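You operate a simulated robot arm through the tools that you are given. There is no shell and no other tool. Be economical: measure what you need, move in short steps, check, and stop when the job is done.

Carry out the task below with a simulated two-armed robot. There is one attempt and no reset: what you move stays moved.

## Task
Take the cap off the canister on the top of the grey side table and lay it down there.

Only the result counts: the job must be done as asked and must still hold three seconds after the hand-in. Knocking over, shifting, dropping, spilling or breaking anything else fails it. A push-on lid holds only when it is set on centred and level and pressed home; a screw cap is set on level and turned clockwise until tight.

## Robot
Two 7-joint arms with two-finger parallel grippers on one trunk, on a base that drives. Base frame: it is fixed to the floor where the robot stands at the start and does not move with it; the origin is under the middle of the robot, x ahead of it, y to its left, z up. Units: mm, rad, N and s.
The left shoulder is at the start at [50, 165, 1180], the right one opposite. With the tool pointing down near the work surface each hand reaches from about 240 to 700 mm from the robot's upright axis, wherever it stands, measured 20 degrees to its own side. Payload 3.91 kg a hand.
The tool frame of a hand sits at the grasp point between the pads (the TCP): z along the fingers, y along the line on which they close. The tips reach 30 mm beyond it. The gripper opens to 110 mm. The fingers are 20 mm wide and 10 mm thick; the gripper's body (48 by 112 mm) begins 55 mm behind the TCP.
Orientation is told as [roll, pitch, yaw] about the base's x, y, z axes, in that order, counted from this pose: with the fingers straight down and closing along the base's y, the tool's x points along the base's -x, its y along +y and its z along -z.

## Interface
- The arms move only by the tool arm_command. It takes "left_deltas", "right_deltas" or both (then of equal length, played together; a hand with none holds still); each is a list of rows, each a list of 7 numbers: the shift along the tool's x, y, z in units of 20 mm (1.0 is 20 mm), then the turn, a rotation vector about the tool's x, y, z in units of 4 degrees (1.0 is 4 degrees), then the gripper command, from -1 (shut) to 1 (fully open), values between in proportion. In form: [[tx, ty, tz, rx, ry, rz, gripper], ...]. A call has 1 to 12 rows; each row shifts and turns the commanded pose from where the row before left it, along the tool's axes as they then stand. A call with a number of a shift or a turn outside -1 to 1 is refused whole. Rows are played at 5 a second. More than 50 mm and 0.15 rad between two rows, or a gripper value outside its range, and nothing of the call is played. A pose out of reach is approached as far as the arm can. The call stops where the force on the tool passes 40 N (or 10 N more than at its start, if that is more) or the arm is blocked; 0.2 s more then pass. The fingers move at their own pace (about 45 mm/s each) and stop on an object; they squeeze with about 26 N. The grip force told is the motor's: it shows also when the fingers shut on nothing. Time passes only in rows, and 0.2 s behind the last, so rows that do not move let the fingers close. It gives the time, the measured TCP pose, the force on the tool (base axes), the opening and the grip force at its end, in the units of the frame above (readings bear some noise), with the torque about the TCP (base axes, N m) and any sound that the robot's microphone picked up.
- Cameras (640 x 400 px; columns grow to the right, rows downward): "scene" is now at [121.3, -4.2, 1361.2]; the picture's right is [-0.05, -1.00, 0.00], its down [-0.47, 0.02, -0.88] and it looks along [0.88, -0.04, -0.48] (base axes); focal length 295 px, centre (320, 200). "left" rides on the left gripper at [72, -17, -103] in its tool frame; the picture's right is [0.23, 0.97, 0.00], its down [-0.76, 0.18, -0.62] and it looks along [-0.61, 0.14, 0.78] (tool axes); focal length 222 px, centre (320, 200). "right" rides on the right gripper at [72, 17, -103] in its tool frame; the picture's right is [-0.23, 0.97, 0.00], its down [-0.76, -0.18, -0.62] and it looks along [-0.61, -0.14, 0.78] (tool axes); focal length 222 px, centre (320, 200). There is no depth. A picture from a camera that has moved, and an enlarged one, comes with that camera's place and axes in the base frame and with its lens.
- snapshot(camera): a new picture of that camera. No time passes.
- move_column(by): slides the trunk up (or, below 0, down) by that many mm; the arms and the scene camera ride with it, the base frame stays. It gives what a move gives, with no picture.
- roll_base(legs): drives the robot by 1 to 6 legs, each [ahead, left, turn to the left] in mm, mm and rad, along the robot's own axes; the way and the turn of a leg run together, so that a leg with both is an arc; at most 1500 mm and 3.142 rad a leg. The arms and the cameras ride along, it lands a little off, and it stops where it bumps. It gives what a move gives.
- head_to(pan, tilt): turns the head with the scene camera to pan (to the left, within 1.396 rad either way) and tilt (down, from -0.506 to 1.204), counted from straight ahead of the robot. It gives what a move gives.
- zoom(camera, box): a new picture of the part [left, top, right, bottom] of that camera's present view, enlarged. No time passes.
- close_job(): hands the job in; it is judged then, once.

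Go step by step. Nothing tells you exact positions but the pictures and the camera data: compare them with the known pose of the tool, close in by small moves and look again before you grip or let go. The budget is 120 turns and 100 pictures, counting those below and the enlarged ones. Unless the task says otherwise, let go and move clear before handing in, and close with one line.

The tools are called after "Call:" by a JSON object that holds its "fn" and its "kwargs". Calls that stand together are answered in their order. arm_command: Moves the arms, as the interface text tells. Its arguments: {"type":"object","properties":{"left_deltas":{"type":"array","items":{"type":"array","items":{"type":"number"}}},"right_deltas":{"type":"array","items":{"type":"array","items":{"type":"number"}}}},"required":[]} The other tools are called the same way: move_column (by) slides the trunk up or down; roll_base (legs) drives the base; head_to (pan, tilt) turns the head that bears the scene camera; snapshot (camera) takes a picture; zoom (camera, box) takes an enlarged picture of a part of a camera's view; close_job () hands the job in.

At the start:

```text
t: 0.0
left_ee_pos: [392.7, 139.5, 1175.9]
left_tool_rot: [0.0, 0.001, -0.001]
left_force: [0.2, -0.6, 0.3]
left_wrist_torque: [0.0, 0.01, 0.03]
left_opening: 110.0
left_grip_force: 0.0
right_ee_pos: [325.3, -134.1, 1233.4]
right_tool_rot: [0.001, -0.001, -0.001]
right_force: [-0.8, 1.9, -0.3]
right_wrist_torque: [-0.01, -0.05, -0.02]
right_opening: 110.0
right_grip_force: 0.0
trunk travel left (down, up): [-400.0, 103.0]
robot x, y, heading: [-1.4, -1.5, -0.0]
head pan, tilt: [-0.049, 0.496]
```

scene: 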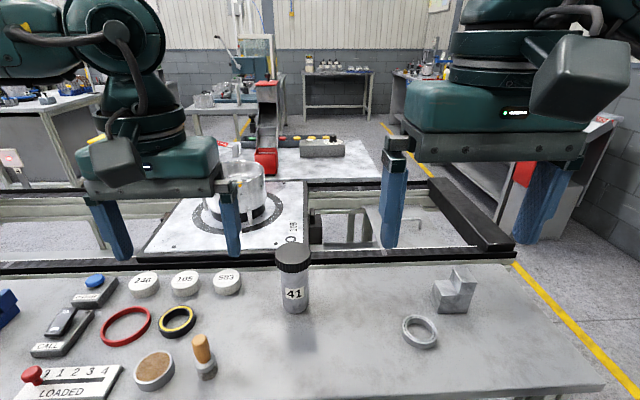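
right: 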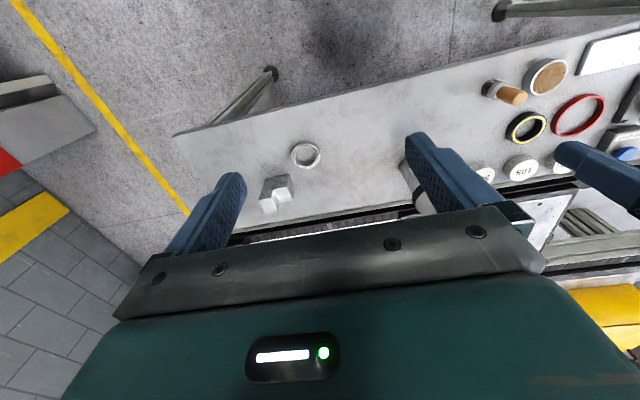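
left: 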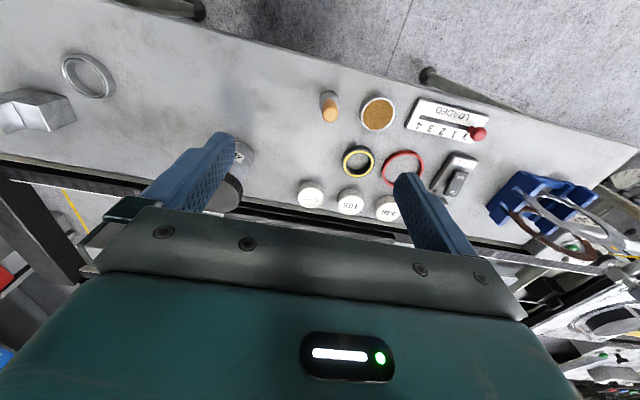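

I see a grey bench ahead with a black-capped canister labelled "41". I'll zoom in on it and look around to check that this is the side table.

Call:
{"fn": "zoom", "kwargs": {"camera": "scene", "box": [213, 220, 373, 320]}}

Call:
{"fn": "head_to", "kwargs": {"pan": 0.0, "tilt": 0.9}}

Call:
{"fn": "snapshot", "kwargs": {"camera": "scene"}}

```text
4.00 times, centred on (293, 270) of scene
camera zoom: at [121.3, -4.2, 1361.2], right [-0.05, -1.0, 0.0], down [-0.47, 0.02, -0.88], along [0.88, -0.04, -0.48], focal length 1181 px, centre (428, -80)
```

zoom: 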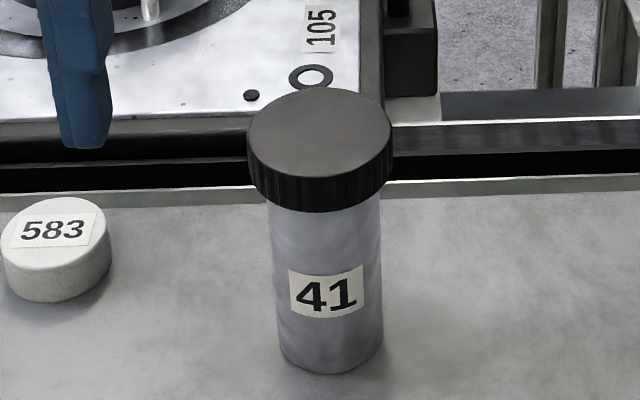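

```text
t: 0.9
left_ee_pos: [393.3, 139.1, 1174.9]
left_tool_rot: [0.001, 0.0, 0.0]
left_force: [-0.2, 0.4, 0.3]
left_wrist_torque: [-0.02, 0.02, 0.0]
left_opening: 110.1
left_grip_force: 0.1
right_ee_pos: [325.0, -134.0, 1232.4]
right_tool_rot: [-0.001, 0.0, 0.0]
right_force: [-0.1, -0.3, -0.3]
right_wrist_torque: [0.01, -0.01, 0.01]
right_opening: 110.0
right_grip_force: 0.1
trunk travel left (down, up): [-400.0, 103.0]
robot x, y, heading: [-1.6, -0.9, 0.001]
head pan, tilt: [0.0, 0.901]
```

```text
95 pictures are left
camera scene: at [105.8, 0.3, 1327.1], right [0.0, -1.0, 0.0], down [-0.78, 0.0, -0.62], along [0.62, 0.0, -0.78], focal length 295 px, centre (320, 200)
```

scene: 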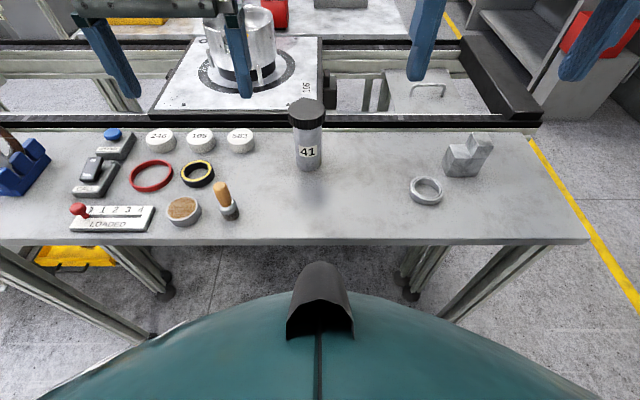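

The bench ahead carries the only canister so far, but other tables are about. I'll look left and right.

Call:
{"fn": "head_to", "kwargs": {"pan": 1.3, "tilt": 0.5}}

Call:
{"fn": "snapshot", "kwargs": {"camera": "scene"}}

Call:
{"fn": "head_to", "kwargs": {"pan": -1.3, "tilt": 0.5}}

Call:
{"fn": "snapshot", "kwargs": {"camera": "scene"}}

```text
t: 2.3
left_ee_pos: [392.1, 138.9, 1175.7]
left_tool_rot: [0.0, 0.0, 0.002]
left_force: [0.8, -0.1, 0.4]
left_wrist_torque: [0.01, 0.03, 0.0]
left_opening: 109.9
left_grip_force: 0.1
right_ee_pos: [326.4, -135.5, 1232.0]
right_tool_rot: [0.001, -0.001, 0.0]
right_force: [-0.8, 0.5, -0.8]
right_wrist_torque: [0.0, 0.0, 0.01]
right_opening: 110.2
right_grip_force: 0.1
trunk travel left (down, up): [-400.0, 103.0]
robot x, y, heading: [0.2, 3.8, 0.002]
head pan, tilt: [1.3, 0.499]
```

```text
94 pictures are left
camera scene: at [54.7, 88.0, 1360.8], right [0.96, -0.27, 0.0], down [-0.13, -0.46, -0.88], along [0.24, 0.85, -0.48], focal length 295 px, centre (320, 200)
```

scene: 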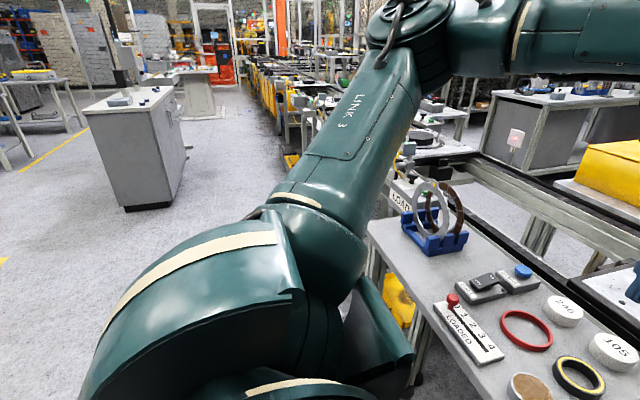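

```text
t: 4.7
left_ee_pos: [392.8, 140.3, 1175.2]
left_tool_rot: [-0.001, -0.001, -0.001]
left_force: [-0.2, 0.1, -0.3]
left_wrist_torque: [0.0, 0.0, -0.04]
left_opening: 110.0
left_grip_force: 0.0
right_ee_pos: [325.5, -135.7, 1232.3]
right_tool_rot: [-0.002, 0.002, 0.001]
right_force: [0.3, 0.2, 0.6]
right_wrist_torque: [0.0, 0.02, 0.01]
right_opening: 110.0
right_grip_force: 0.0
trunk travel left (down, up): [-400.0, 103.0]
robot x, y, heading: [0.6, -3.7, 0.002]
head pan, tilt: [-1.3, 0.499]
```

```text
93 pictures are left
camera scene: at [54.7, -87.4, 1360.9], right [-0.96, -0.27, 0.0], down [-0.13, 0.46, -0.88], along [0.23, -0.85, -0.48], focal length 295 px, centre (320, 200)
```

scene: 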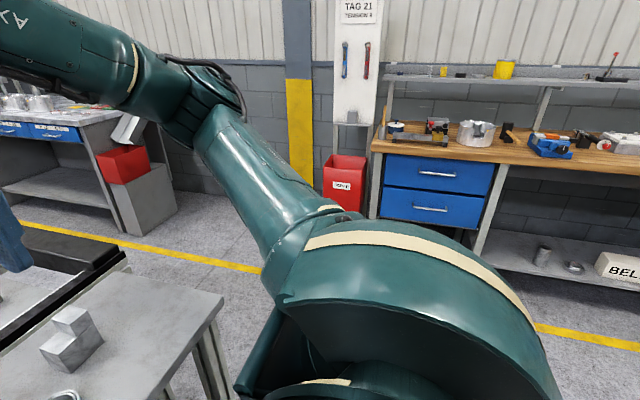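

There is a grey cabinet-like table to the left with things on it; I'll zoom in on that.

Call:
{"fn": "head_to", "kwargs": {"pan": 1.39, "tilt": 0.3}}

Call:
{"fn": "snapshot", "kwargs": {"camera": "scene"}}

Call:
{"fn": "zoom", "kwargs": {"camera": "scene", "box": [60, 60, 320, 222]}}

```text
t: 7.1
left_ee_pos: [393.0, 139.9, 1175.2]
left_tool_rot: [0.001, 0.001, 0.001]
left_force: [-0.1, 0.0, -1.1]
left_wrist_torque: [0.01, 0.0, -0.03]
left_opening: 110.2
left_grip_force: 0.0
right_ee_pos: [326.1, -133.9, 1233.7]
right_tool_rot: [0.001, 0.0, 0.0]
right_force: [-0.4, -0.2, 0.0]
right_wrist_torque: [0.03, 0.0, 0.0]
right_opening: 109.8
right_grip_force: 0.0
trunk travel left (down, up): [-400.0, 103.0]
robot x, y, heading: [2.9, 0.4, 0.004]
head pan, tilt: [1.389, 0.3]
```

```text
92 pictures are left
camera scene: at [47.2, 92.1, 1379.3], right [0.98, -0.18, 0.0], down [-0.05, -0.29, -0.96], along [0.17, 0.94, -0.3], focal length 295 px, centre (320, 200)
```

scene: 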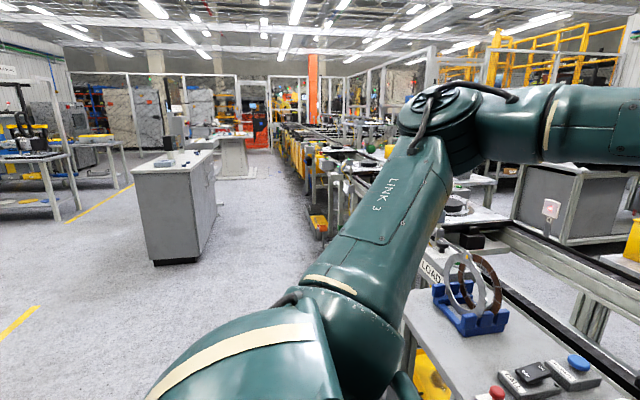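

```text
2.46 times, centred on (190, 141) of scene
camera zoom: at [47.2, 92.1, 1379.3], right [0.98, -0.18, 0.0], down [-0.05, -0.29, -0.96], along [0.17, 0.94, -0.3], focal length 727 px, centre (640, 345)
```

zoom: 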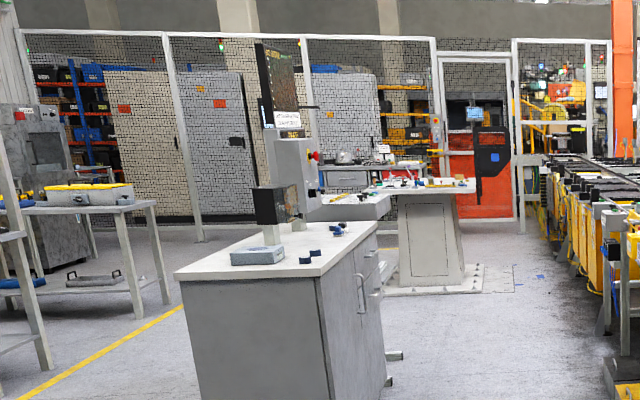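

No other canister is in sight, so I'll use the one on the bench in front: axis about (565, 26), cap top z≈1000, table z≈865. The cap looks ribbed, probably a screw cap, so the right hand will hold the body from the front right and the left hand will turn the cap from above. First I turn the right hand.

Call:
{"fn": "arm_command", "kwargs": {"right_deltas": [[-0.6, 0, 0, 0, 0, -0.9375, 1], [-0.6, 0, 0, 0, 0, -0.9375, 1], [-0.6, 0, 0, 0, 0, -0.9375, 1], [-0.6, 0, 0, 0, 0, -0.9375, 1], [-0.6, 0, 0, 0, 0, -0.9375, 1], [-0.6, 0, 0, 0, 0, -0.9375, 1], [-0.6, 0, 0, 0, 0, -0.9375, 1], [-0.6, 0, 0, 0, 0, -0.9375, 1]]}}

Call:
{"fn": "arm_command", "kwargs": {"right_deltas": [[0, 0, 0, 0, -0.982, 0, 1], [0, 0, 0, 0, -0.982, 0, 1], [0, 0, 0, 0, -0.982, 0, 1], [0, 0, 0, 0, -0.982, 0, 1], [0, 0, 0, 0, -0.982, 0, 1], [0, 0, 0, 0, -0.982, 0, 1], [0, 0, 0, 0, -0.982, 0, 1]]}}

Call:
{"fn": "head_to", "kwargs": {"pan": 0, "tilt": 0.7}}

Call:
{"fn": "snapshot", "kwargs": {"camera": "scene"}}

Call:
{"fn": "snapshot", "kwargs": {"camera": "right"}}

```text
t: 8.9
left_ee_pos: [392.1, 138.9, 1175.3]
left_tool_rot: [0.001, 0.001, -0.001]
left_force: [0.4, -0.4, 0.1]
left_wrist_torque: [0.02, 0.02, -0.03]
left_opening: 109.9
left_grip_force: 0.0
right_ee_pos: [418.1, -112.5, 1232.7]
right_tool_rot: [-0.001, 0.001, 0.525]
right_force: [-0.3, -0.4, 0.6]
right_wrist_torque: [-0.01, -0.02, -0.02]
right_opening: 110.1
right_grip_force: 0.0
trunk travel left (down, up): [-400.0, 103.0]
robot x, y, heading: [0.8, 2.7, -0.0]
head pan, tilt: [1.389, 0.3]
```

```text
t: 10.5
left_ee_pos: [392.4, 138.6, 1173.8]
left_tool_rot: [0.0, 0.0, -0.002]
left_force: [-1.2, -0.5, -0.8]
left_wrist_torque: [-0.02, 0.02, 0.0]
left_opening: 110.0
left_grip_force: 0.0
right_ee_pos: [418.0, -115.0, 1232.8]
right_tool_rot: [0.003, -0.481, 0.521]
right_force: [-0.2, 0.8, -1.0]
right_wrist_torque: [0.01, -0.01, 0.01]
right_opening: 109.9
right_grip_force: 0.0
trunk travel left (down, up): [-400.0, 103.0]
robot x, y, heading: [1.5, 0.7, -0.001]
head pan, tilt: [1.389, 0.3]
```

```text
t: 12.0
left_ee_pos: [392.2, 140.2, 1174.8]
left_tool_rot: [-0.001, -0.001, 0.0]
left_force: [0.1, 0.6, 0.1]
left_wrist_torque: [-0.01, 0.0, 0.01]
left_opening: 110.1
left_grip_force: 0.1
right_ee_pos: [417.9, -113.1, 1231.9]
right_tool_rot: [-0.001, -0.48, 0.523]
right_force: [0.6, -0.8, 0.0]
right_wrist_torque: [0.0, 0.0, -0.02]
right_opening: 110.0
right_grip_force: 0.1
trunk travel left (down, up): [-400.0, 103.0]
robot x, y, heading: [0.8, 1.3, -0.003]
head pan, tilt: [0.0, 0.7]
```

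```text
90 pictures are left
camera scene: at [115.2, 0.4, 1343.2], right [0.0, -1.0, 0.0], down [-0.64, 0.0, -0.77], along [0.77, 0.0, -0.64], focal length 295 px, centre (320, 200)
```

scene: 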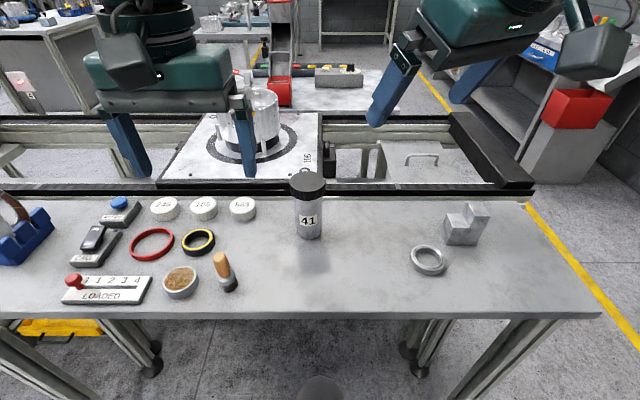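

```text
89 pictures are left
camera right: at [312.7, -155.4, 1290.8], right [-0.31, 0.94, 0.11], down [0.42, 0.04, 0.9], along [0.85, 0.33, -0.41], focal length 222 px, centre (320, 200)
```

right: 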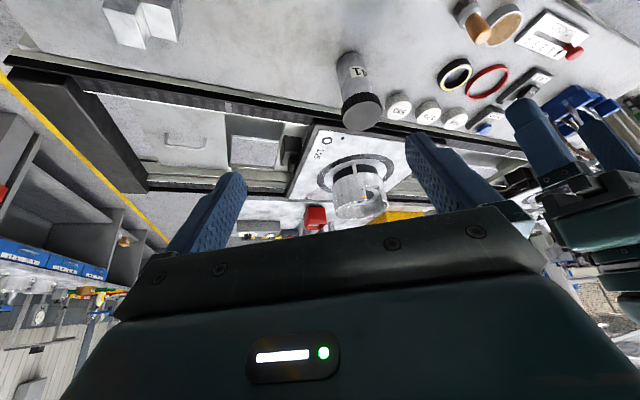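

I'll triangulate the canister more exactly with zooms.

Call:
{"fn": "zoom", "kwargs": {"camera": "scene", "box": [244, 160, 372, 240]}}

Call:
{"fn": "zoom", "kwargs": {"camera": "right", "box": [296, 40, 424, 140]}}

Call:
{"fn": "zoom", "kwargs": {"camera": "left", "box": [160, 100, 320, 220]}}

```text
5.00 times, centred on (308, 200) of scene
camera zoom: at [115.2, 0.4, 1343.2], right [0.0, -1.0, 0.0], down [-0.64, 0.0, -0.77], along [0.77, 0.0, -0.64], focal length 1476 px, centre (380, 200)
```

zoom: 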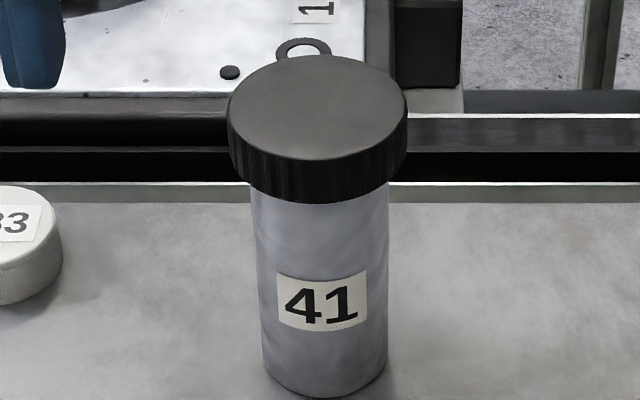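

```text
4.00 times, centred on (360, 90) of right
camera zoom: at [312.7, -155.4, 1290.8], right [-0.31, 0.94, 0.11], down [0.42, 0.04, 0.9], along [0.85, 0.33, -0.41], focal length 888 px, centre (160, 640)
```

zoom: 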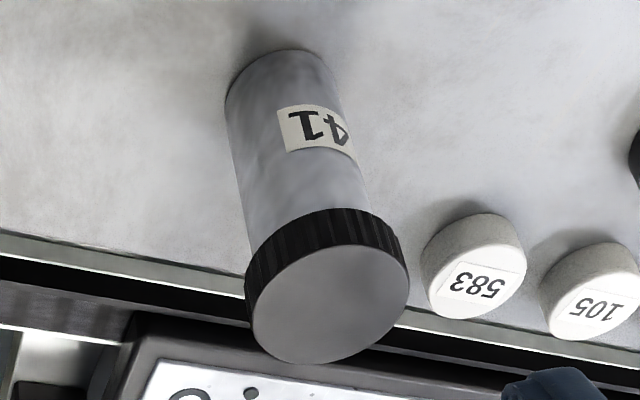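

```text
3.33 times, centred on (240, 160) of left
camera zoom: at [321.0, 123.0, 1278.7], right [-0.23, 0.97, 0.0], down [0.76, 0.18, 0.62], along [0.61, 0.14, -0.78], focal length 740 px, centre (587, 333)
```

zoom: 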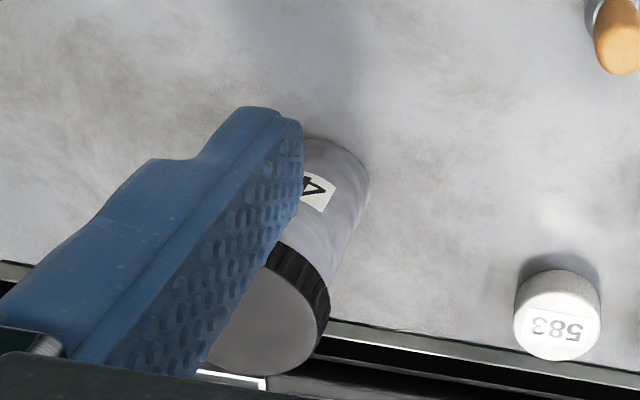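

Refined: cap top at about (543, 25, 1025), cap Ø≈63 and about 20 high, body Ø≈53, table z≈897. I finish the right hand's pitch and bring it to a pre-grasp point in front of the body.

Call:
{"fn": "arm_command", "kwargs": {"right_deltas": [[0, 0, 0, 0, -0.982, 0, 1], [0, 0, 0, 0, -0.982, 0, 1], [0, 0, 0, 0, -0.982, 0, 1], [0, 0, 0, 0, -0.982, 0, 1], [0, 0, 0, 0, -0.982, 0, 1], [0, 0, 0, 0, -0.982, 0, 1], [0, 0, 0, 0, -0.982, 0, 1]]}}

Call:
{"fn": "arm_command", "kwargs": {"right_deltas": [[0.835, 0.237, 0.929, 0, 0, 0, 1], [0.835, 0.237, 0.929, 0, 0, 0, 1], [0.835, 0.237, 0.929, 0, 0, 0, 1], [0.835, 0.237, 0.929, 0, 0, 0, 1], [0.835, 0.237, 0.929, 0, 0, 0, 1], [0.835, 0.237, 0.929, 0, 0, 0, 1], [0.835, 0.237, 0.929, 0, 0, 0, 1], [0.835, 0.237, 0.929, 0, 0, 0, 1], [0.835, 0.237, 0.929, 0, 0, 0, 1], [0.835, 0.237, 0.929, 0, 0, 0, 1]]}}

Call:
{"fn": "snapshot", "kwargs": {"camera": "scene"}}

Call:
{"fn": "snapshot", "kwargs": {"camera": "right"}}

```text
t: 13.6
left_ee_pos: [393.1, 139.5, 1176.0]
left_tool_rot: [0.0, -0.002, 0.0]
left_force: [0.3, 1.1, 0.1]
left_wrist_torque: [-0.04, -0.02, -0.02]
left_opening: 110.0
left_grip_force: 0.0
right_ee_pos: [417.5, -114.0, 1232.5]
right_tool_rot: [0.002, -0.962, 0.52]
right_force: [-0.8, 0.1, -0.4]
right_wrist_torque: [-0.02, 0.02, 0.0]
right_opening: 109.6
right_grip_force: 0.1
trunk travel left (down, up): [-400.0, 103.0]
robot x, y, heading: [0.6, 1.7, 0.001]
head pan, tilt: [0.0, 0.7]
```

```text
t: 15.8
left_ee_pos: [393.5, 138.7, 1174.9]
left_tool_rot: [0.0, 0.001, 0.001]
left_force: [0.3, 0.0, 0.0]
left_wrist_torque: [0.02, 0.01, -0.03]
left_opening: 110.1
left_grip_force: 0.0
right_ee_pos: [442.2, -42.9, 988.2]
right_tool_rot: [0.002, -0.96, 0.52]
right_force: [-0.8, 0.6, 0.5]
right_wrist_torque: [0.03, 0.01, -0.01]
right_opening: 109.9
right_grip_force: 0.0
trunk travel left (down, up): [-400.0, 103.0]
robot x, y, heading: [2.2, 1.4, 0.003]
head pan, tilt: [0.0, 0.7]
```

```text
85 pictures are left
camera scene: at [115.3, 0.3, 1343.2], right [0.0, -1.0, 0.0], down [-0.64, 0.0, -0.76], along [0.76, 0.0, -0.64], focal length 295 px, centre (320, 200)
```

scene: 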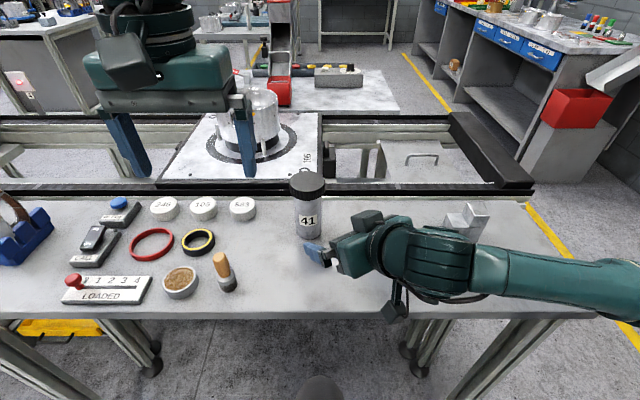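

```text
84 pictures are left
camera right: at [324.9, -92.3, 987.9], right [-0.37, 0.91, 0.19], down [0.02, -0.19, 0.98], along [0.93, 0.37, 0.05], focal length 222 px, centre (320, 200)
```

right: 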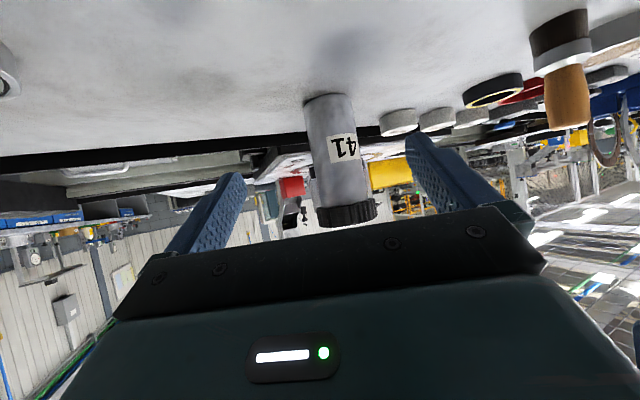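

The right hand lines up well, with the canister axis at about (543, 24). I lower it and go part of the way forward.

Call:
{"fn": "arm_command", "kwargs": {"right_deltas": [[0.63, 0.13, 0.44, 0, 0, 0, 1], [0.63, 0.13, 0.44, 0, 0, 0, 1], [0.63, 0.14, 0.44, 0, 0, 0, 1], [-0.5, 0, 0.71, 0, 0, 0, 1], [-0.5, 0, 0.71, 0, 0, 0, 1], [-0.5, 0, 0.71, 0, 0, 0, 1]]}}

Call:
{"fn": "snapshot", "kwargs": {"camera": "right"}}

Call:
{"fn": "zoom", "kwargs": {"camera": "scene", "box": [240, 150, 432, 270]}}

```text
t: 17.2
left_ee_pos: [392.8, 139.8, 1174.7]
left_tool_rot: [0.0, -0.001, 0.0]
left_force: [0.8, -0.5, -0.2]
left_wrist_torque: [0.0, 0.03, -0.01]
left_opening: 110.1
left_grip_force: 0.1
right_ee_pos: [487.3, -13.3, 958.7]
right_tool_rot: [0.0, -0.958, 0.523]
right_force: [-0.1, -0.3, 0.2]
right_wrist_torque: [0.01, 0.0, -0.01]
right_opening: 109.9
right_grip_force: 0.1
right hand out of reach, approached as far as the arm can: row 3
trunk travel left (down, up): [-400.0, 103.0]
robot x, y, heading: [0.3, 0.2, -0.001]
head pan, tilt: [0.0, 0.7]
```

```text
83 pictures are left
camera right: at [369.6, -62.8, 958.8], right [-0.37, 0.91, 0.19], down [0.02, -0.19, 0.98], along [0.93, 0.37, 0.05], focal length 222 px, centre (320, 200)
```

right: 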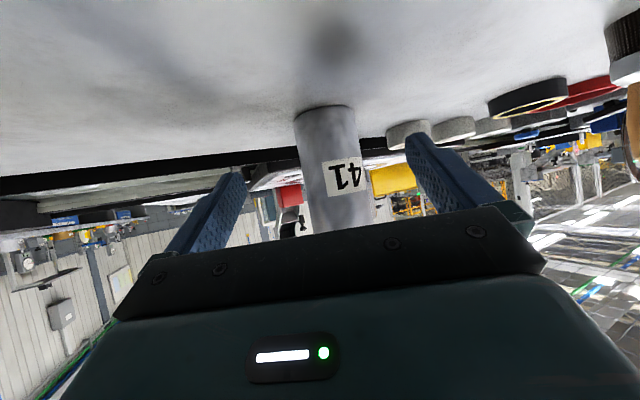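

```text
3.33 times, centred on (336, 210) of scene
camera zoom: at [115.4, 0.5, 1343.1], right [0.0, -1.0, 0.0], down [-0.64, 0.0, -0.76], along [0.76, 0.0, -0.64], focal length 984 px, centre (267, 167)
```

zoom: 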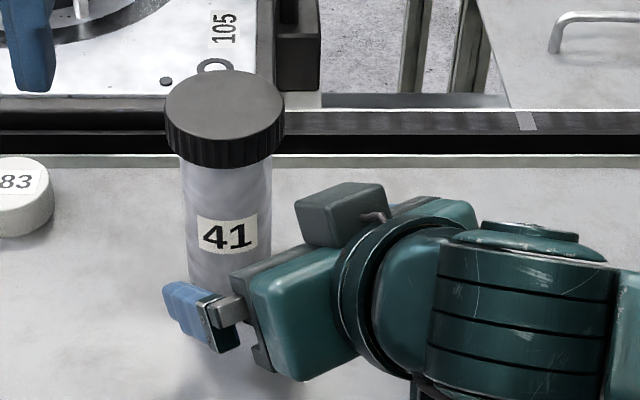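

The right arm hit its reach limit slightly high. I lower the trunk by 18 mm, then go forward.

Call:
{"fn": "move_column", "kwargs": {"by": -18}}

Call:
{"fn": "arm_command", "kwargs": {"right_deltas": [[-0.5, 0.1, 0.71, 0, 0, 0, 1], [-0.5, 0.1, 0.71, 0, 0, 0, 1]]}}

Call:
{"fn": "snapshot", "kwargs": {"camera": "right"}}

Call:
{"fn": "zoom", "kwargs": {"camera": "scene", "box": [240, 150, 432, 270]}}

```text
t: 17.8
left_ee_pos: [392.3, 139.5, 1157.5]
left_tool_rot: [0.0, -0.001, 0.002]
left_force: [-0.9, -0.5, 0.1]
left_wrist_torque: [-0.01, -0.01, 0.03]
left_opening: 110.1
left_grip_force: 0.0
right_ee_pos: [486.9, -12.8, 941.4]
right_tool_rot: [0.001, -0.961, 0.523]
right_force: [-0.3, 0.4, 0.2]
right_wrist_torque: [0.0, 0.02, -0.03]
right_opening: 110.2
right_grip_force: 0.1
trunk travel left (down, up): [-382.0, 121.0]
robot x, y, heading: [-0.4, -2.9, 0.001]
head pan, tilt: [0.0, 0.7]
```

```text
t: 18.4
left_ee_pos: [392.5, 140.3, 1157.2]
left_tool_rot: [-0.001, 0.0, -0.001]
left_force: [-0.1, -0.5, -0.2]
left_wrist_torque: [0.03, 0.01, -0.03]
left_opening: 109.9
left_grip_force: 0.1
right_ee_pos: [517.3, 6.8, 940.9]
right_tool_rot: [0.0, -0.961, 0.521]
right_force: [-0.5, 0.3, -0.3]
right_wrist_torque: [0.01, 0.02, 0.01]
right_opening: 110.2
right_grip_force: 0.2
trunk travel left (down, up): [-382.0, 121.0]
robot x, y, heading: [-3.8, -1.2, -0.001]
head pan, tilt: [0.0, 0.7]
```

```text
81 pictures are left
camera right: at [398.6, -41.9, 941.2], right [-0.37, 0.91, 0.19], down [0.02, -0.19, 0.98], along [0.93, 0.37, 0.05], focal length 222 px, centre (320, 200)
```

right: 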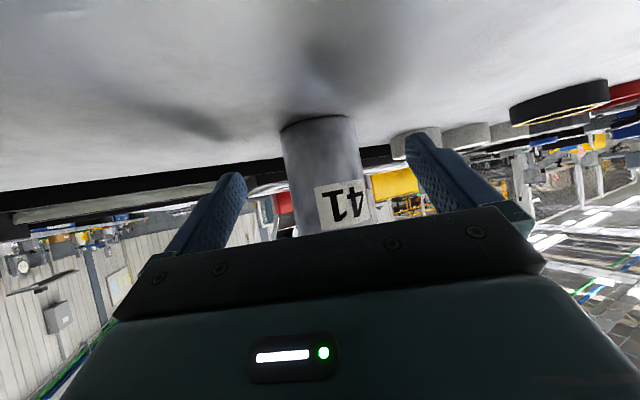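

```text
3.33 times, centred on (336, 210) of scene
camera zoom: at [115.4, 0.5, 1325.1], right [0.0, -1.0, 0.0], down [-0.64, 0.0, -0.76], along [0.76, 0.0, -0.64], focal length 984 px, centre (267, 167)
```

zoom: 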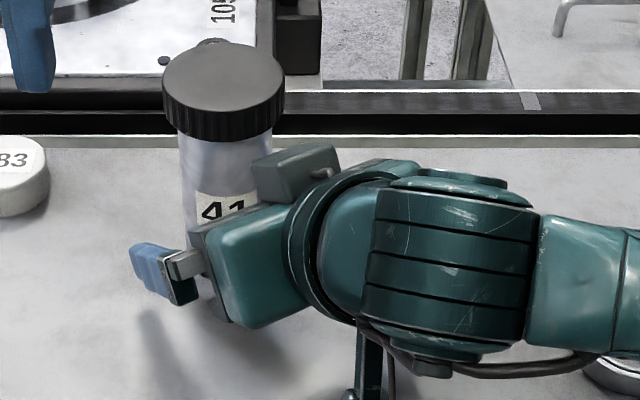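

The fingers straddle the body; a box on top of the gripper is close to the cap, so I grip nearer the tips. I go 16 mm forward and 2 mm sideways, narrow the fingers to about 64 mm and check.

Call:
{"fn": "arm_command", "kwargs": {"right_deltas": [[-0.23, 0.1, 0.33, 0, 0, 0, 1], [-0.23, 0, 0.33, 0, 0, 0, 1], [0, 0, 0, 0, 0, 0, 0.16], [0, 0, 0, 0, 0, 0, 0.16], [0, 0, 0, 0, 0, 0, 0.16], [0, 0, 0, 0, 0, 0, 0.16]]}}

Call:
{"fn": "snapshot", "kwargs": {"camera": "right"}}

Call:
{"fn": "zoom", "kwargs": {"camera": "scene", "box": [240, 150, 432, 270]}}

Call:
{"fn": "zoom", "kwargs": {"camera": "left", "box": [80, 80, 320, 230]}}

```text
t: 19.8
left_ee_pos: [392.4, 139.5, 1156.5]
left_tool_rot: [0.0, -0.001, 0.0]
left_force: [0.1, 0.2, 0.3]
left_wrist_torque: [0.01, 0.0, 0.01]
left_opening: 109.9
left_grip_force: 0.0
right_ee_pos: [529.4, 16.9, 942.3]
right_tool_rot: [0.0, -0.96, 0.522]
right_force: [0.7, 1.3, 0.6]
right_wrist_torque: [-0.01, -0.03, -0.07]
right_opening: 63.9
right_grip_force: 0.1
trunk travel left (down, up): [-382.0, 121.0]
robot x, y, heading: [2.5, -0.7, 0.003]
head pan, tilt: [0.0, 0.7]
```

```text
79 pictures are left
camera right: at [410.6, -32.4, 941.3], right [-0.37, 0.91, 0.19], down [0.02, -0.19, 0.98], along [0.93, 0.37, 0.05], focal length 222 px, centre (320, 200)
```

right: 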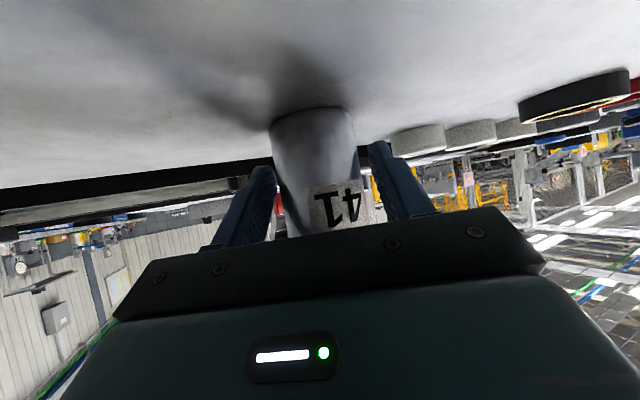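

```text
3.33 times, centred on (336, 210) of scene
camera zoom: at [115.2, 0.3, 1325.2], right [0.0, -1.0, 0.0], down [-0.64, 0.0, -0.76], along [0.76, 0.0, -0.64], focal length 984 px, centre (267, 167)
```

zoom: 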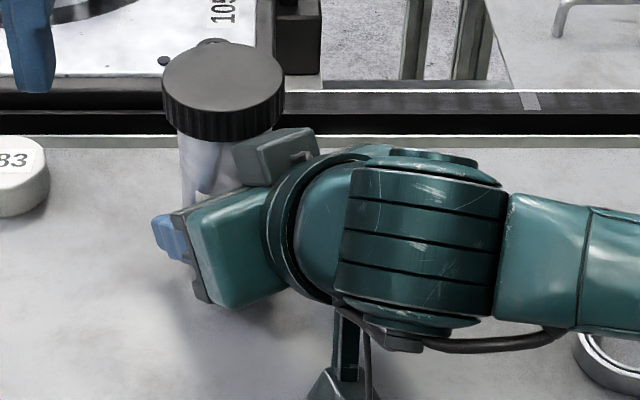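

```text
2.67 times, centred on (200, 155) of left
camera zoom: at [321.0, 123.0, 1260.7], right [-0.23, 0.97, 0.0], down [0.76, 0.18, 0.62], along [0.61, 0.14, -0.78], focal length 592 px, centre (640, 320)
```

zoom: 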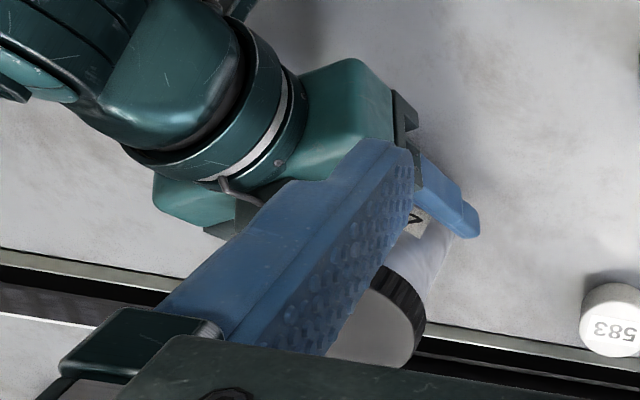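

The canister sits about 3 mm toward the hand's −y finger. I shift the hand and close the grip on the body.

Call:
{"fn": "arm_command", "kwargs": {"right_deltas": [[0, -0.17, 0, 0, 0, 0, 0.16], [0, 0, 0, 0, 0, 0, 0.05], [0, 0, 0, 0, 0, 0, -0.1], [0, 0, 0, 0, 0, 0, -1], [0, 0, 0, 0, 0, 0, -1], [0, 0, 0, 0, 0, 0, -1]]}}

Call:
{"fn": "snapshot", "kwargs": {"camera": "right"}}

Call:
{"fn": "zoom", "kwargs": {"camera": "scene", "box": [240, 150, 432, 270]}}

```text
t: 21.2
left_ee_pos: [392.8, 139.9, 1156.7]
left_tool_rot: [0.0, 0.0, 0.0]
left_force: [0.1, 0.3, 0.5]
left_wrist_torque: [0.01, -0.01, -0.01]
left_opening: 110.0
left_grip_force: 0.0
right_ee_pos: [529.9, 13.5, 940.3]
right_tool_rot: [-0.001, -0.959, 0.523]
right_force: [-0.5, 1.3, -0.3]
right_wrist_torque: [-0.04, 0.01, 0.02]
right_opening: 49.0
right_grip_force: 26.3
trunk travel left (down, up): [-382.0, 121.0]
robot x, y, heading: [0.4, -3.2, 0.001]
head pan, tilt: [0.0, 0.7]
```

```text
76 pictures are left
camera right: at [411.8, -35.3, 941.3], right [-0.37, 0.91, 0.19], down [0.02, -0.19, 0.98], along [0.93, 0.37, 0.05], focal length 222 px, centre (320, 200)
```

right: 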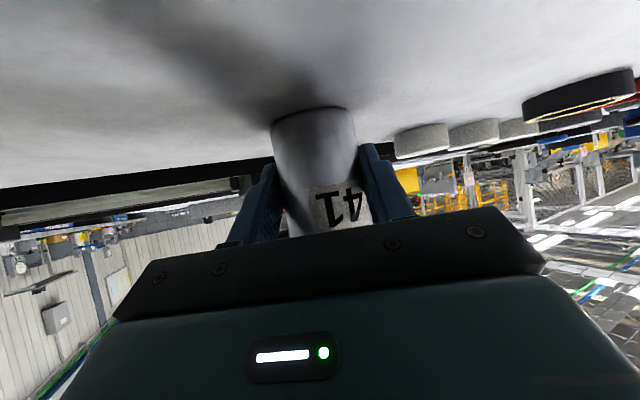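

```text
3.33 times, centred on (336, 210) of scene
camera zoom: at [115.1, 0.4, 1325.2], right [0.0, -1.0, 0.0], down [-0.64, 0.0, -0.77], along [0.77, 0.0, -0.64], focal length 984 px, centre (267, 167)
```

zoom: 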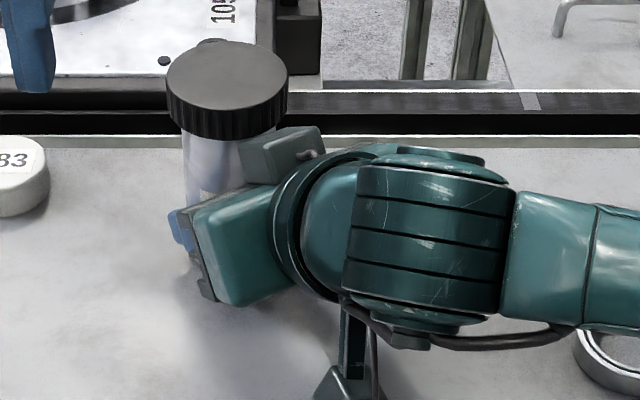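

The body is held (49 mm, 26 N). The cap centre is now about (543.5, 21.5), top z≈1028. Next I bring the open left hand above the cap, yawed −15°.

Call:
{"fn": "arm_command", "kwargs": {"left_deltas": [[-0.942, -0.74, 0.2, 0, 0, 0, 1], [-0.942, -0.74, 0.2, 0, 0, 0, 1], [-0.942, -0.74, 0.3, 0, 0, 0, 1], [-0.942, -0.74, 0.35, 0, 0, 0, 1], [-0.942, -0.74, 0.4, 0, 0, 0, 1], [-0.942, -0.74, 0.4, 0, 0, 0, 1], [-0.942, -0.74, 0.45, 0, 0, 0, 1], [-0.942, -0.74, 0.5, 0, 0, 0, 1], [0, 0, 0, 0, 0, 0.9375, 1], [0, 0, 0, 0, 0, 0.9375, 1], [0, 0, 0, 0, 0, 0.9375, 1], [0, 0, 0, 0, 0, 0.9375, 1]]}}

Call:
{"fn": "snapshot", "kwargs": {"camera": "left"}}

Call:
{"fn": "snapshot", "kwargs": {"camera": "scene"}}

```text
t: 23.8
left_ee_pos: [543.0, 20.8, 1101.4]
left_tool_rot: [-0.001, 0.001, -0.262]
left_force: [0.9, -0.1, 0.3]
left_wrist_torque: [0.01, 0.0, 0.03]
left_opening: 110.2
left_grip_force: 0.0
right_ee_pos: [530.7, 14.4, 942.1]
right_tool_rot: [0.0, -0.961, 0.525]
right_force: [0.8, -0.1, 1.3]
right_wrist_torque: [-0.08, -0.09, -0.04]
right_opening: 49.1
right_grip_force: 25.6
trunk travel left (down, up): [-382.0, 121.0]
robot x, y, heading: [-0.1, -1.3, -0.003]
head pan, tilt: [0.0, 0.7]
```

```text
74 pictures are left
camera left: at [469.7, 24.3, 1204.3], right [0.03, 1.0, 0.0], down [0.78, -0.03, 0.62], along [0.62, -0.02, -0.78], focal length 222 px, centre (320, 200)
```

left: 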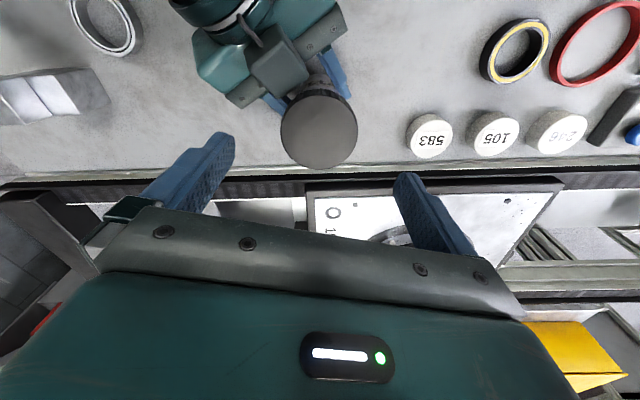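

```text
73 pictures are left
camera scene: at [115.2, 0.3, 1325.2], right [0.0, -1.0, 0.0], down [-0.64, 0.0, -0.77], along [0.77, 0.0, -0.64], focal length 295 px, centre (320, 200)
```

scene: 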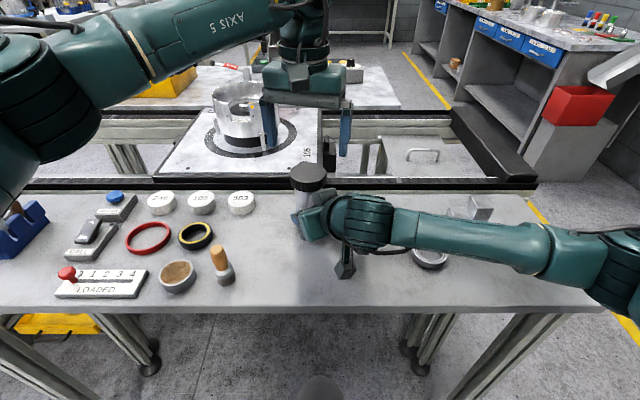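

I need the cap's x more exactly, so I turn the left hand to yaw +75° to view it from another side; this also tests the wrist range for unscrewing.

Call:
{"fn": "zoom", "kwargs": {"camera": "left", "box": [240, 70, 400, 170]}}

Call:
{"fn": "arm_command", "kwargs": {"left_deltas": [[0, 0, 0, 0, 0, -1, 1], [0, 0, 0, 0, 0, -1, 1], [0, 0, 0, 0, 0, -1, 1], [0, 0, 0, 0, 0, -1, 1], [0, 0, 0, 0, 0, -1, 1], [0, 0, 0, 0, 0, -1, 1], [0, 0, 0, 0, 0, -1, 1], [0, 0, 0, 0, 0, -1, 1], [0, 0, 0, 0, 0, -1, 1], [0, 0, 0, 0, 0, -1, 1], [0, 0, 0, 0, 0, -1, 1], [0, 0, 0, 0, 0, -1, 1]]}}

Call:
{"fn": "arm_command", "kwargs": {"left_deltas": [[0, 0, 0, 0, 0, -1, 1], [0, 0, 0, 0, 0, -1, 1], [0, 0, 0, 0, 0, -1, 1], [0, 0, 0, 0, 0, -1, 1], [0, 0, 0, 0, 0, -1, 1], [0, 0, 0, 0, 0, -1, 1], [0, 0, 0, 0, 0, -1, 1], [0, 0, 0, 0, 0, -1, 1], [0, 0, 0, 0, 0, -1, 1], [0, 0, 0, 0, 0, -1, 1]]}}

Call:
{"fn": "snapshot", "kwargs": {"camera": "left"}}

```text
4.00 times, centred on (320, 120) of left
camera zoom: at [469.7, 24.3, 1204.3], right [0.03, 1.0, 0.0], down [0.78, -0.03, 0.62], along [0.62, -0.02, -0.78], focal length 888 px, centre (320, 520)
```

zoom: 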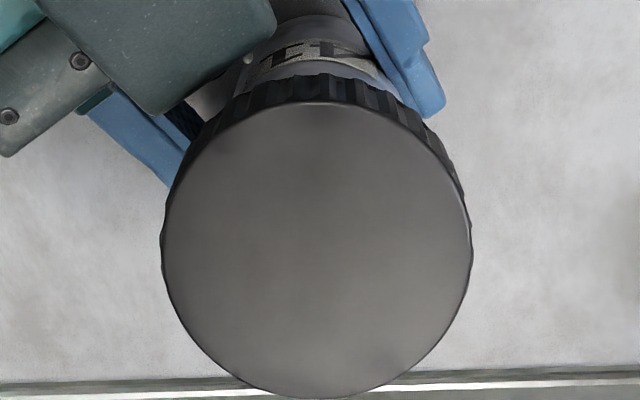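

```text
t: 26.4
left_ee_pos: [542.9, 21.0, 1101.8]
left_tool_rot: [0.0, 0.001, 0.578]
left_force: [0.0, 0.3, -0.2]
left_wrist_torque: [0.04, -0.03, -0.01]
left_opening: 110.0
left_grip_force: 0.1
right_ee_pos: [530.4, 14.9, 941.7]
right_tool_rot: [0.001, -0.962, 0.521]
right_force: [-0.3, -0.4, 1.6]
right_wrist_torque: [-0.12, -0.09, -0.03]
right_opening: 48.8
right_grip_force: 26.2
trunk travel left (down, up): [-382.0, 121.0]
robot x, y, heading: [0.7, 1.5, 0.002]
head pan, tilt: [0.0, 0.7]
```

```text
t: 28.6
left_ee_pos: [543.1, 21.5, 1101.6]
left_tool_rot: [-0.001, -0.001, 1.276]
left_force: [1.2, -0.5, -0.1]
left_wrist_torque: [0.03, -0.01, 0.0]
left_opening: 110.1
left_grip_force: 0.1
right_ee_pos: [531.4, 14.2, 941.3]
right_tool_rot: [0.001, -0.964, 0.523]
right_force: [-0.3, -1.2, 0.3]
right_wrist_torque: [-0.1, -0.04, -0.06]
right_opening: 49.2
right_grip_force: 26.2
trunk travel left (down, up): [-382.0, 121.0]
robot x, y, heading: [-2.7, -3.3, 0.001]
head pan, tilt: [0.0, 0.7]
```

```text
71 pictures are left
camera left: at [538.6, -52.9, 1204.9], right [-1.0, 0.07, 0.0], down [0.05, 0.78, 0.62], along [0.04, 0.62, -0.78], focal length 222 px, centre (320, 200)
```

left: 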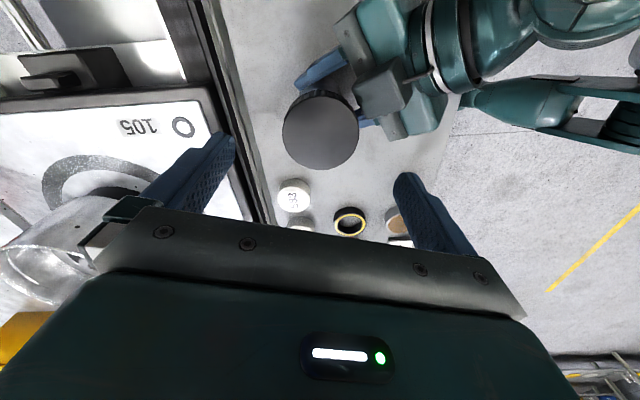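

Both views agree: cap axis (543.3, 20.5), cap top z≈1019–1025. I turn the left hand back to −15° and descend around the cap.

Call:
{"fn": "arm_command", "kwargs": {"left_deltas": [[0, 0, 0, 0, 0, 1, 1], [0, 0, 0, 0, 0, 1, 1], [0, 0, 0, 0, 0, 1, 1], [0, 0, 0, 0, 0, 1, 1], [0, 0, 0, 0, 0, 1, 1], [0, 0, 0, 0, 0, 1, 1], [0, 0, 0, 0, 0, 1, 1], [0, 0, 0, 0, 0, 1, 1], [0, 0, 0, 0, 0, 1, 1], [0, 0, 0, 0, 0, 1, 1], [0, 0, 0, 0, 0, 1, 1], [0, 0, 0, 0, 0, 1, 1]]}}

Call:
{"fn": "arm_command", "kwargs": {"left_deltas": [[0, 0, 0, 0, 0, 1, 1], [0, 0, 0, 0, 0, 1, 1], [0, 0, 0, 0, 0, 1, 1], [0, 0, 0, 0, 0, 1, 1], [0, 0, 0, 0, 0, 1, 1], [0, 0, 0, 0, 0, 1, 1], [0, 0, 0, 0, 0, 1, 1], [0, 0, 0, 0, 0, 1, 1], [0, 0, 0, 0, 0, 1, 1], [0, 0, 0, 0, 0, 1, 1], [0, 0, 0.8, 0, 0, 0, 1], [0, 0, 0.8, 0, 0, 0, 1]]}}

Call:
{"fn": "zoom", "kwargs": {"camera": "scene", "box": [240, 90, 400, 250]}}

Call:
{"fn": "snapshot", "kwargs": {"camera": "left"}}

```text
t: 31.2
left_ee_pos: [543.0, 21.0, 1100.4]
left_tool_rot: [0.001, 0.0, 0.433]
left_force: [0.3, -0.3, 0.8]
left_wrist_torque: [0.01, 0.02, 0.03]
left_opening: 109.8
left_grip_force: 0.0
right_ee_pos: [529.5, 13.5, 941.6]
right_tool_rot: [0.0, -0.961, 0.522]
right_force: [-0.6, -0.9, 0.6]
right_wrist_torque: [-0.1, -0.03, -0.06]
right_opening: 49.3
right_grip_force: 26.6
trunk travel left (down, up): [-382.0, 121.0]
robot x, y, heading: [0.3, -1.9, -0.003]
head pan, tilt: [0.0, 0.7]
```

```text
t: 33.8
left_ee_pos: [541.6, 22.5, 1068.0]
left_tool_rot: [-0.002, 0.001, -0.261]
left_force: [0.8, 0.2, -0.2]
left_wrist_torque: [0.0, 0.02, 0.0]
left_opening: 109.9
left_grip_force: 0.0
right_ee_pos: [530.6, 13.6, 941.2]
right_tool_rot: [0.0, -0.961, 0.523]
right_force: [-0.6, -0.5, 0.5]
right_wrist_torque: [-0.07, -0.1, -0.05]
right_opening: 48.8
right_grip_force: 26.2
trunk travel left (down, up): [-382.0, 121.0]
robot x, y, heading: [1.3, -3.2, 0.003]
head pan, tilt: [0.0, 0.7]
```

```text
2.50 times, centred on (320, 170) of scene
camera zoom: at [115.2, 0.2, 1325.2], right [0.0, -1.0, 0.0], down [-0.64, 0.0, -0.77], along [0.77, 0.0, -0.64], focal length 738 px, centre (320, 275)
```

zoom: 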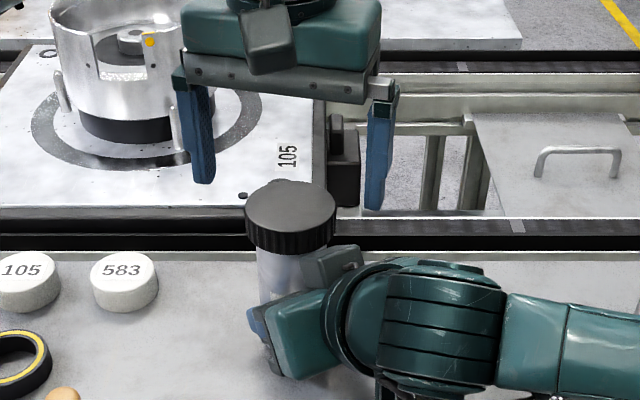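

```text
69 pictures are left
camera left: at [468.4, 25.1, 1171.8], right [0.03, 1.0, 0.0], down [0.78, -0.03, 0.62], along [0.62, -0.02, -0.78], focal length 222 px, centre (320, 200)
```

left: 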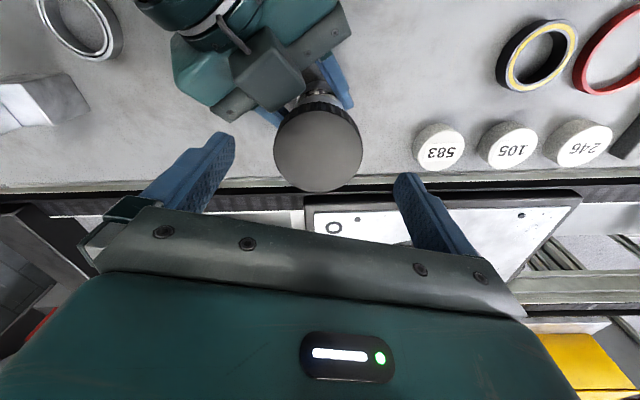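

Alignment is good, with cap top z≈1023. I descend 32 mm with a 1 mm nudge and narrow the fingers to 74 mm to check.

Call:
{"fn": "arm_command", "kwargs": {"left_deltas": [[0, -0.06, 0.8, 0, 0, 0, 1], [0, 0, 0.8, 0, 0, 0, 1], [0, 0, 0, 0, 0, 0, 0.35], [0, 0, 0, 0, 0, 0, 0.35], [0, 0, 0, 0, 0, 0, 0.35]]}}

Call:
{"fn": "zoom", "kwargs": {"camera": "scene", "box": [240, 110, 400, 250]}}

Call:
{"fn": "zoom", "kwargs": {"camera": "left", "box": [160, 60, 480, 260]}}

```text
t: 35.0
left_ee_pos: [542.2, 20.9, 1036.7]
left_tool_rot: [0.0, -0.001, -0.262]
left_force: [0.4, 0.0, -0.3]
left_wrist_torque: [0.0, -0.01, 0.01]
left_opening: 74.1
left_grip_force: 0.1
right_ee_pos: [530.7, 12.9, 941.2]
right_tool_rot: [0.0, -0.963, 0.52]
right_force: [-0.3, -0.3, 1.2]
right_wrist_torque: [-0.04, -0.06, -0.05]
right_opening: 48.7
right_grip_force: 25.5
trunk travel left (down, up): [-382.0, 121.0]
robot x, y, heading: [1.6, -2.2, 0.003]
head pan, tilt: [0.0, 0.7]
```

```text
2.86 times, centred on (320, 180) of scene
camera zoom: at [115.1, 0.2, 1325.2], right [0.0, -1.0, 0.0], down [-0.64, 0.0, -0.77], along [0.77, 0.0, -0.64], focal length 844 px, centre (320, 257)
```

zoom: 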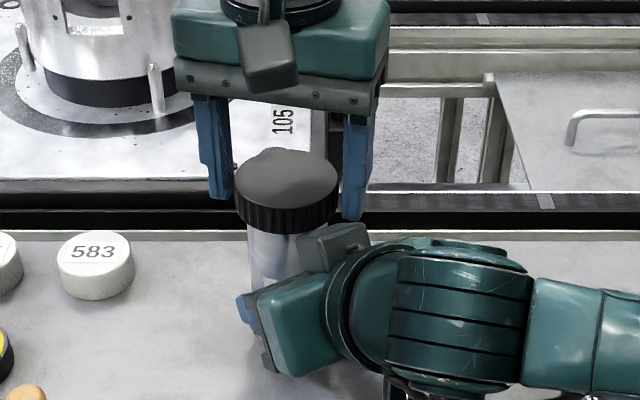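

```text
2.00 times, centred on (320, 160) of left
camera zoom: at [468.4, 23.5, 1140.4], right [0.03, 1.0, 0.0], down [0.78, -0.03, 0.62], along [0.62, -0.02, -0.78], focal length 444 px, centre (320, 280)
```

zoom: 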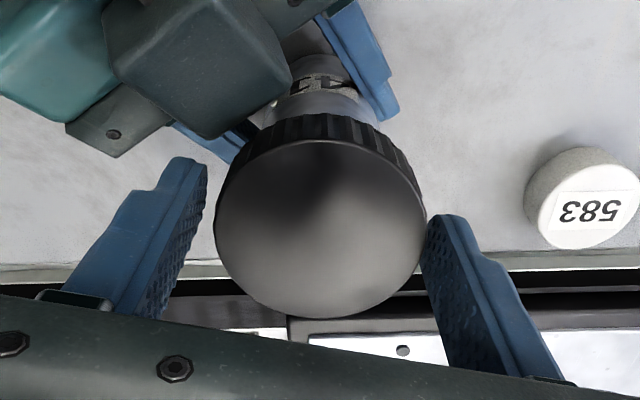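

The fingers straddle the cap. I go 3 mm lower and close on it.

Call:
{"fn": "arm_command", "kwargs": {"left_deltas": [[0, 0, 0.15, 0, 0, 0, 0.35], [0, 0, 0, 0, 0, 0, 0.2], [0, 0, 0, 0, 0, 0, 0.1], [0, 0, 0, 0, 0, 0, -1], [0, 0, 0, 0, 0, 0, -1], [0, 0, 0, 0, 0, 0, -1]]}}

Call:
{"fn": "zoom", "kwargs": {"camera": "left", "box": [160, 60, 480, 260]}}

```text
t: 36.4
left_ee_pos: [542.1, 20.0, 1034.4]
left_tool_rot: [-0.002, 0.0, -0.26]
left_force: [2.2, 2.4, -0.1]
left_wrist_torque: [0.16, -0.08, 0.08]
left_opening: 63.0
left_grip_force: 25.9
right_ee_pos: [528.9, 13.3, 941.7]
right_tool_rot: [0.0, -0.961, 0.523]
right_force: [-3.3, -3.1, 1.4]
right_wrist_torque: [0.07, -0.2, -0.13]
right_opening: 48.6
right_grip_force: 26.0
trunk travel left (down, up): [-382.0, 121.0]
robot x, y, heading: [1.6, 2.8, -0.004]
head pan, tilt: [0.0, 0.7]
```

```text
2.00 times, centred on (320, 160) of left
camera zoom: at [469.0, 23.3, 1137.8], right [0.03, 1.0, 0.0], down [0.78, -0.02, 0.62], along [0.62, -0.02, -0.78], focal length 444 px, centre (320, 280)
```

zoom: 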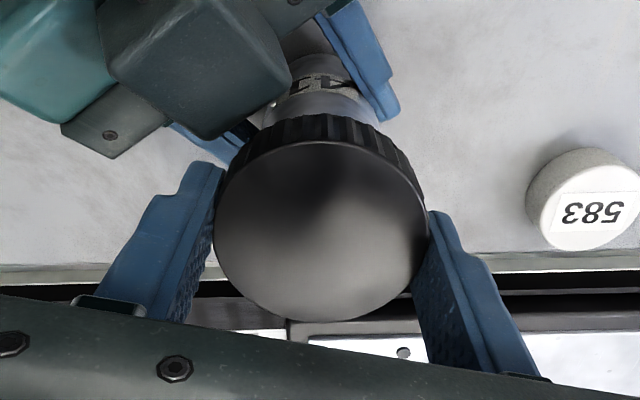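

The cap is gripped at 63 mm with small side forces. I try turning it counter-clockwise by 12° and read the torque.

Call:
{"fn": "arm_command", "kwargs": {"left_deltas": [[0, 0, 0, 0, 0, -1, -1], [0, 0, 0, 0, 0, -1, -1], [0, 0, 0, 0, 0, -1, -1]]}}

```text
t: 37.2
left_ee_pos: [542.4, 20.4, 1033.8]
left_tool_rot: [0.002, 0.0, -0.049]
left_force: [2.8, 5.7, 0.6]
left_wrist_torque: [0.31, -0.11, -0.02]
left_opening: 62.6
left_grip_force: 25.7
right_ee_pos: [529.9, 14.6, 941.2]
right_tool_rot: [0.001, -0.96, 0.524]
right_force: [-3.3, -5.0, 1.9]
right_wrist_torque: [0.09, -0.16, -0.04]
right_opening: 48.7
right_grip_force: 25.6
trunk travel left (down, up): [-382.0, 121.0]
robot x, y, heading: [0.3, -2.9, -0.0]
head pan, tilt: [0.0, 0.7]
```

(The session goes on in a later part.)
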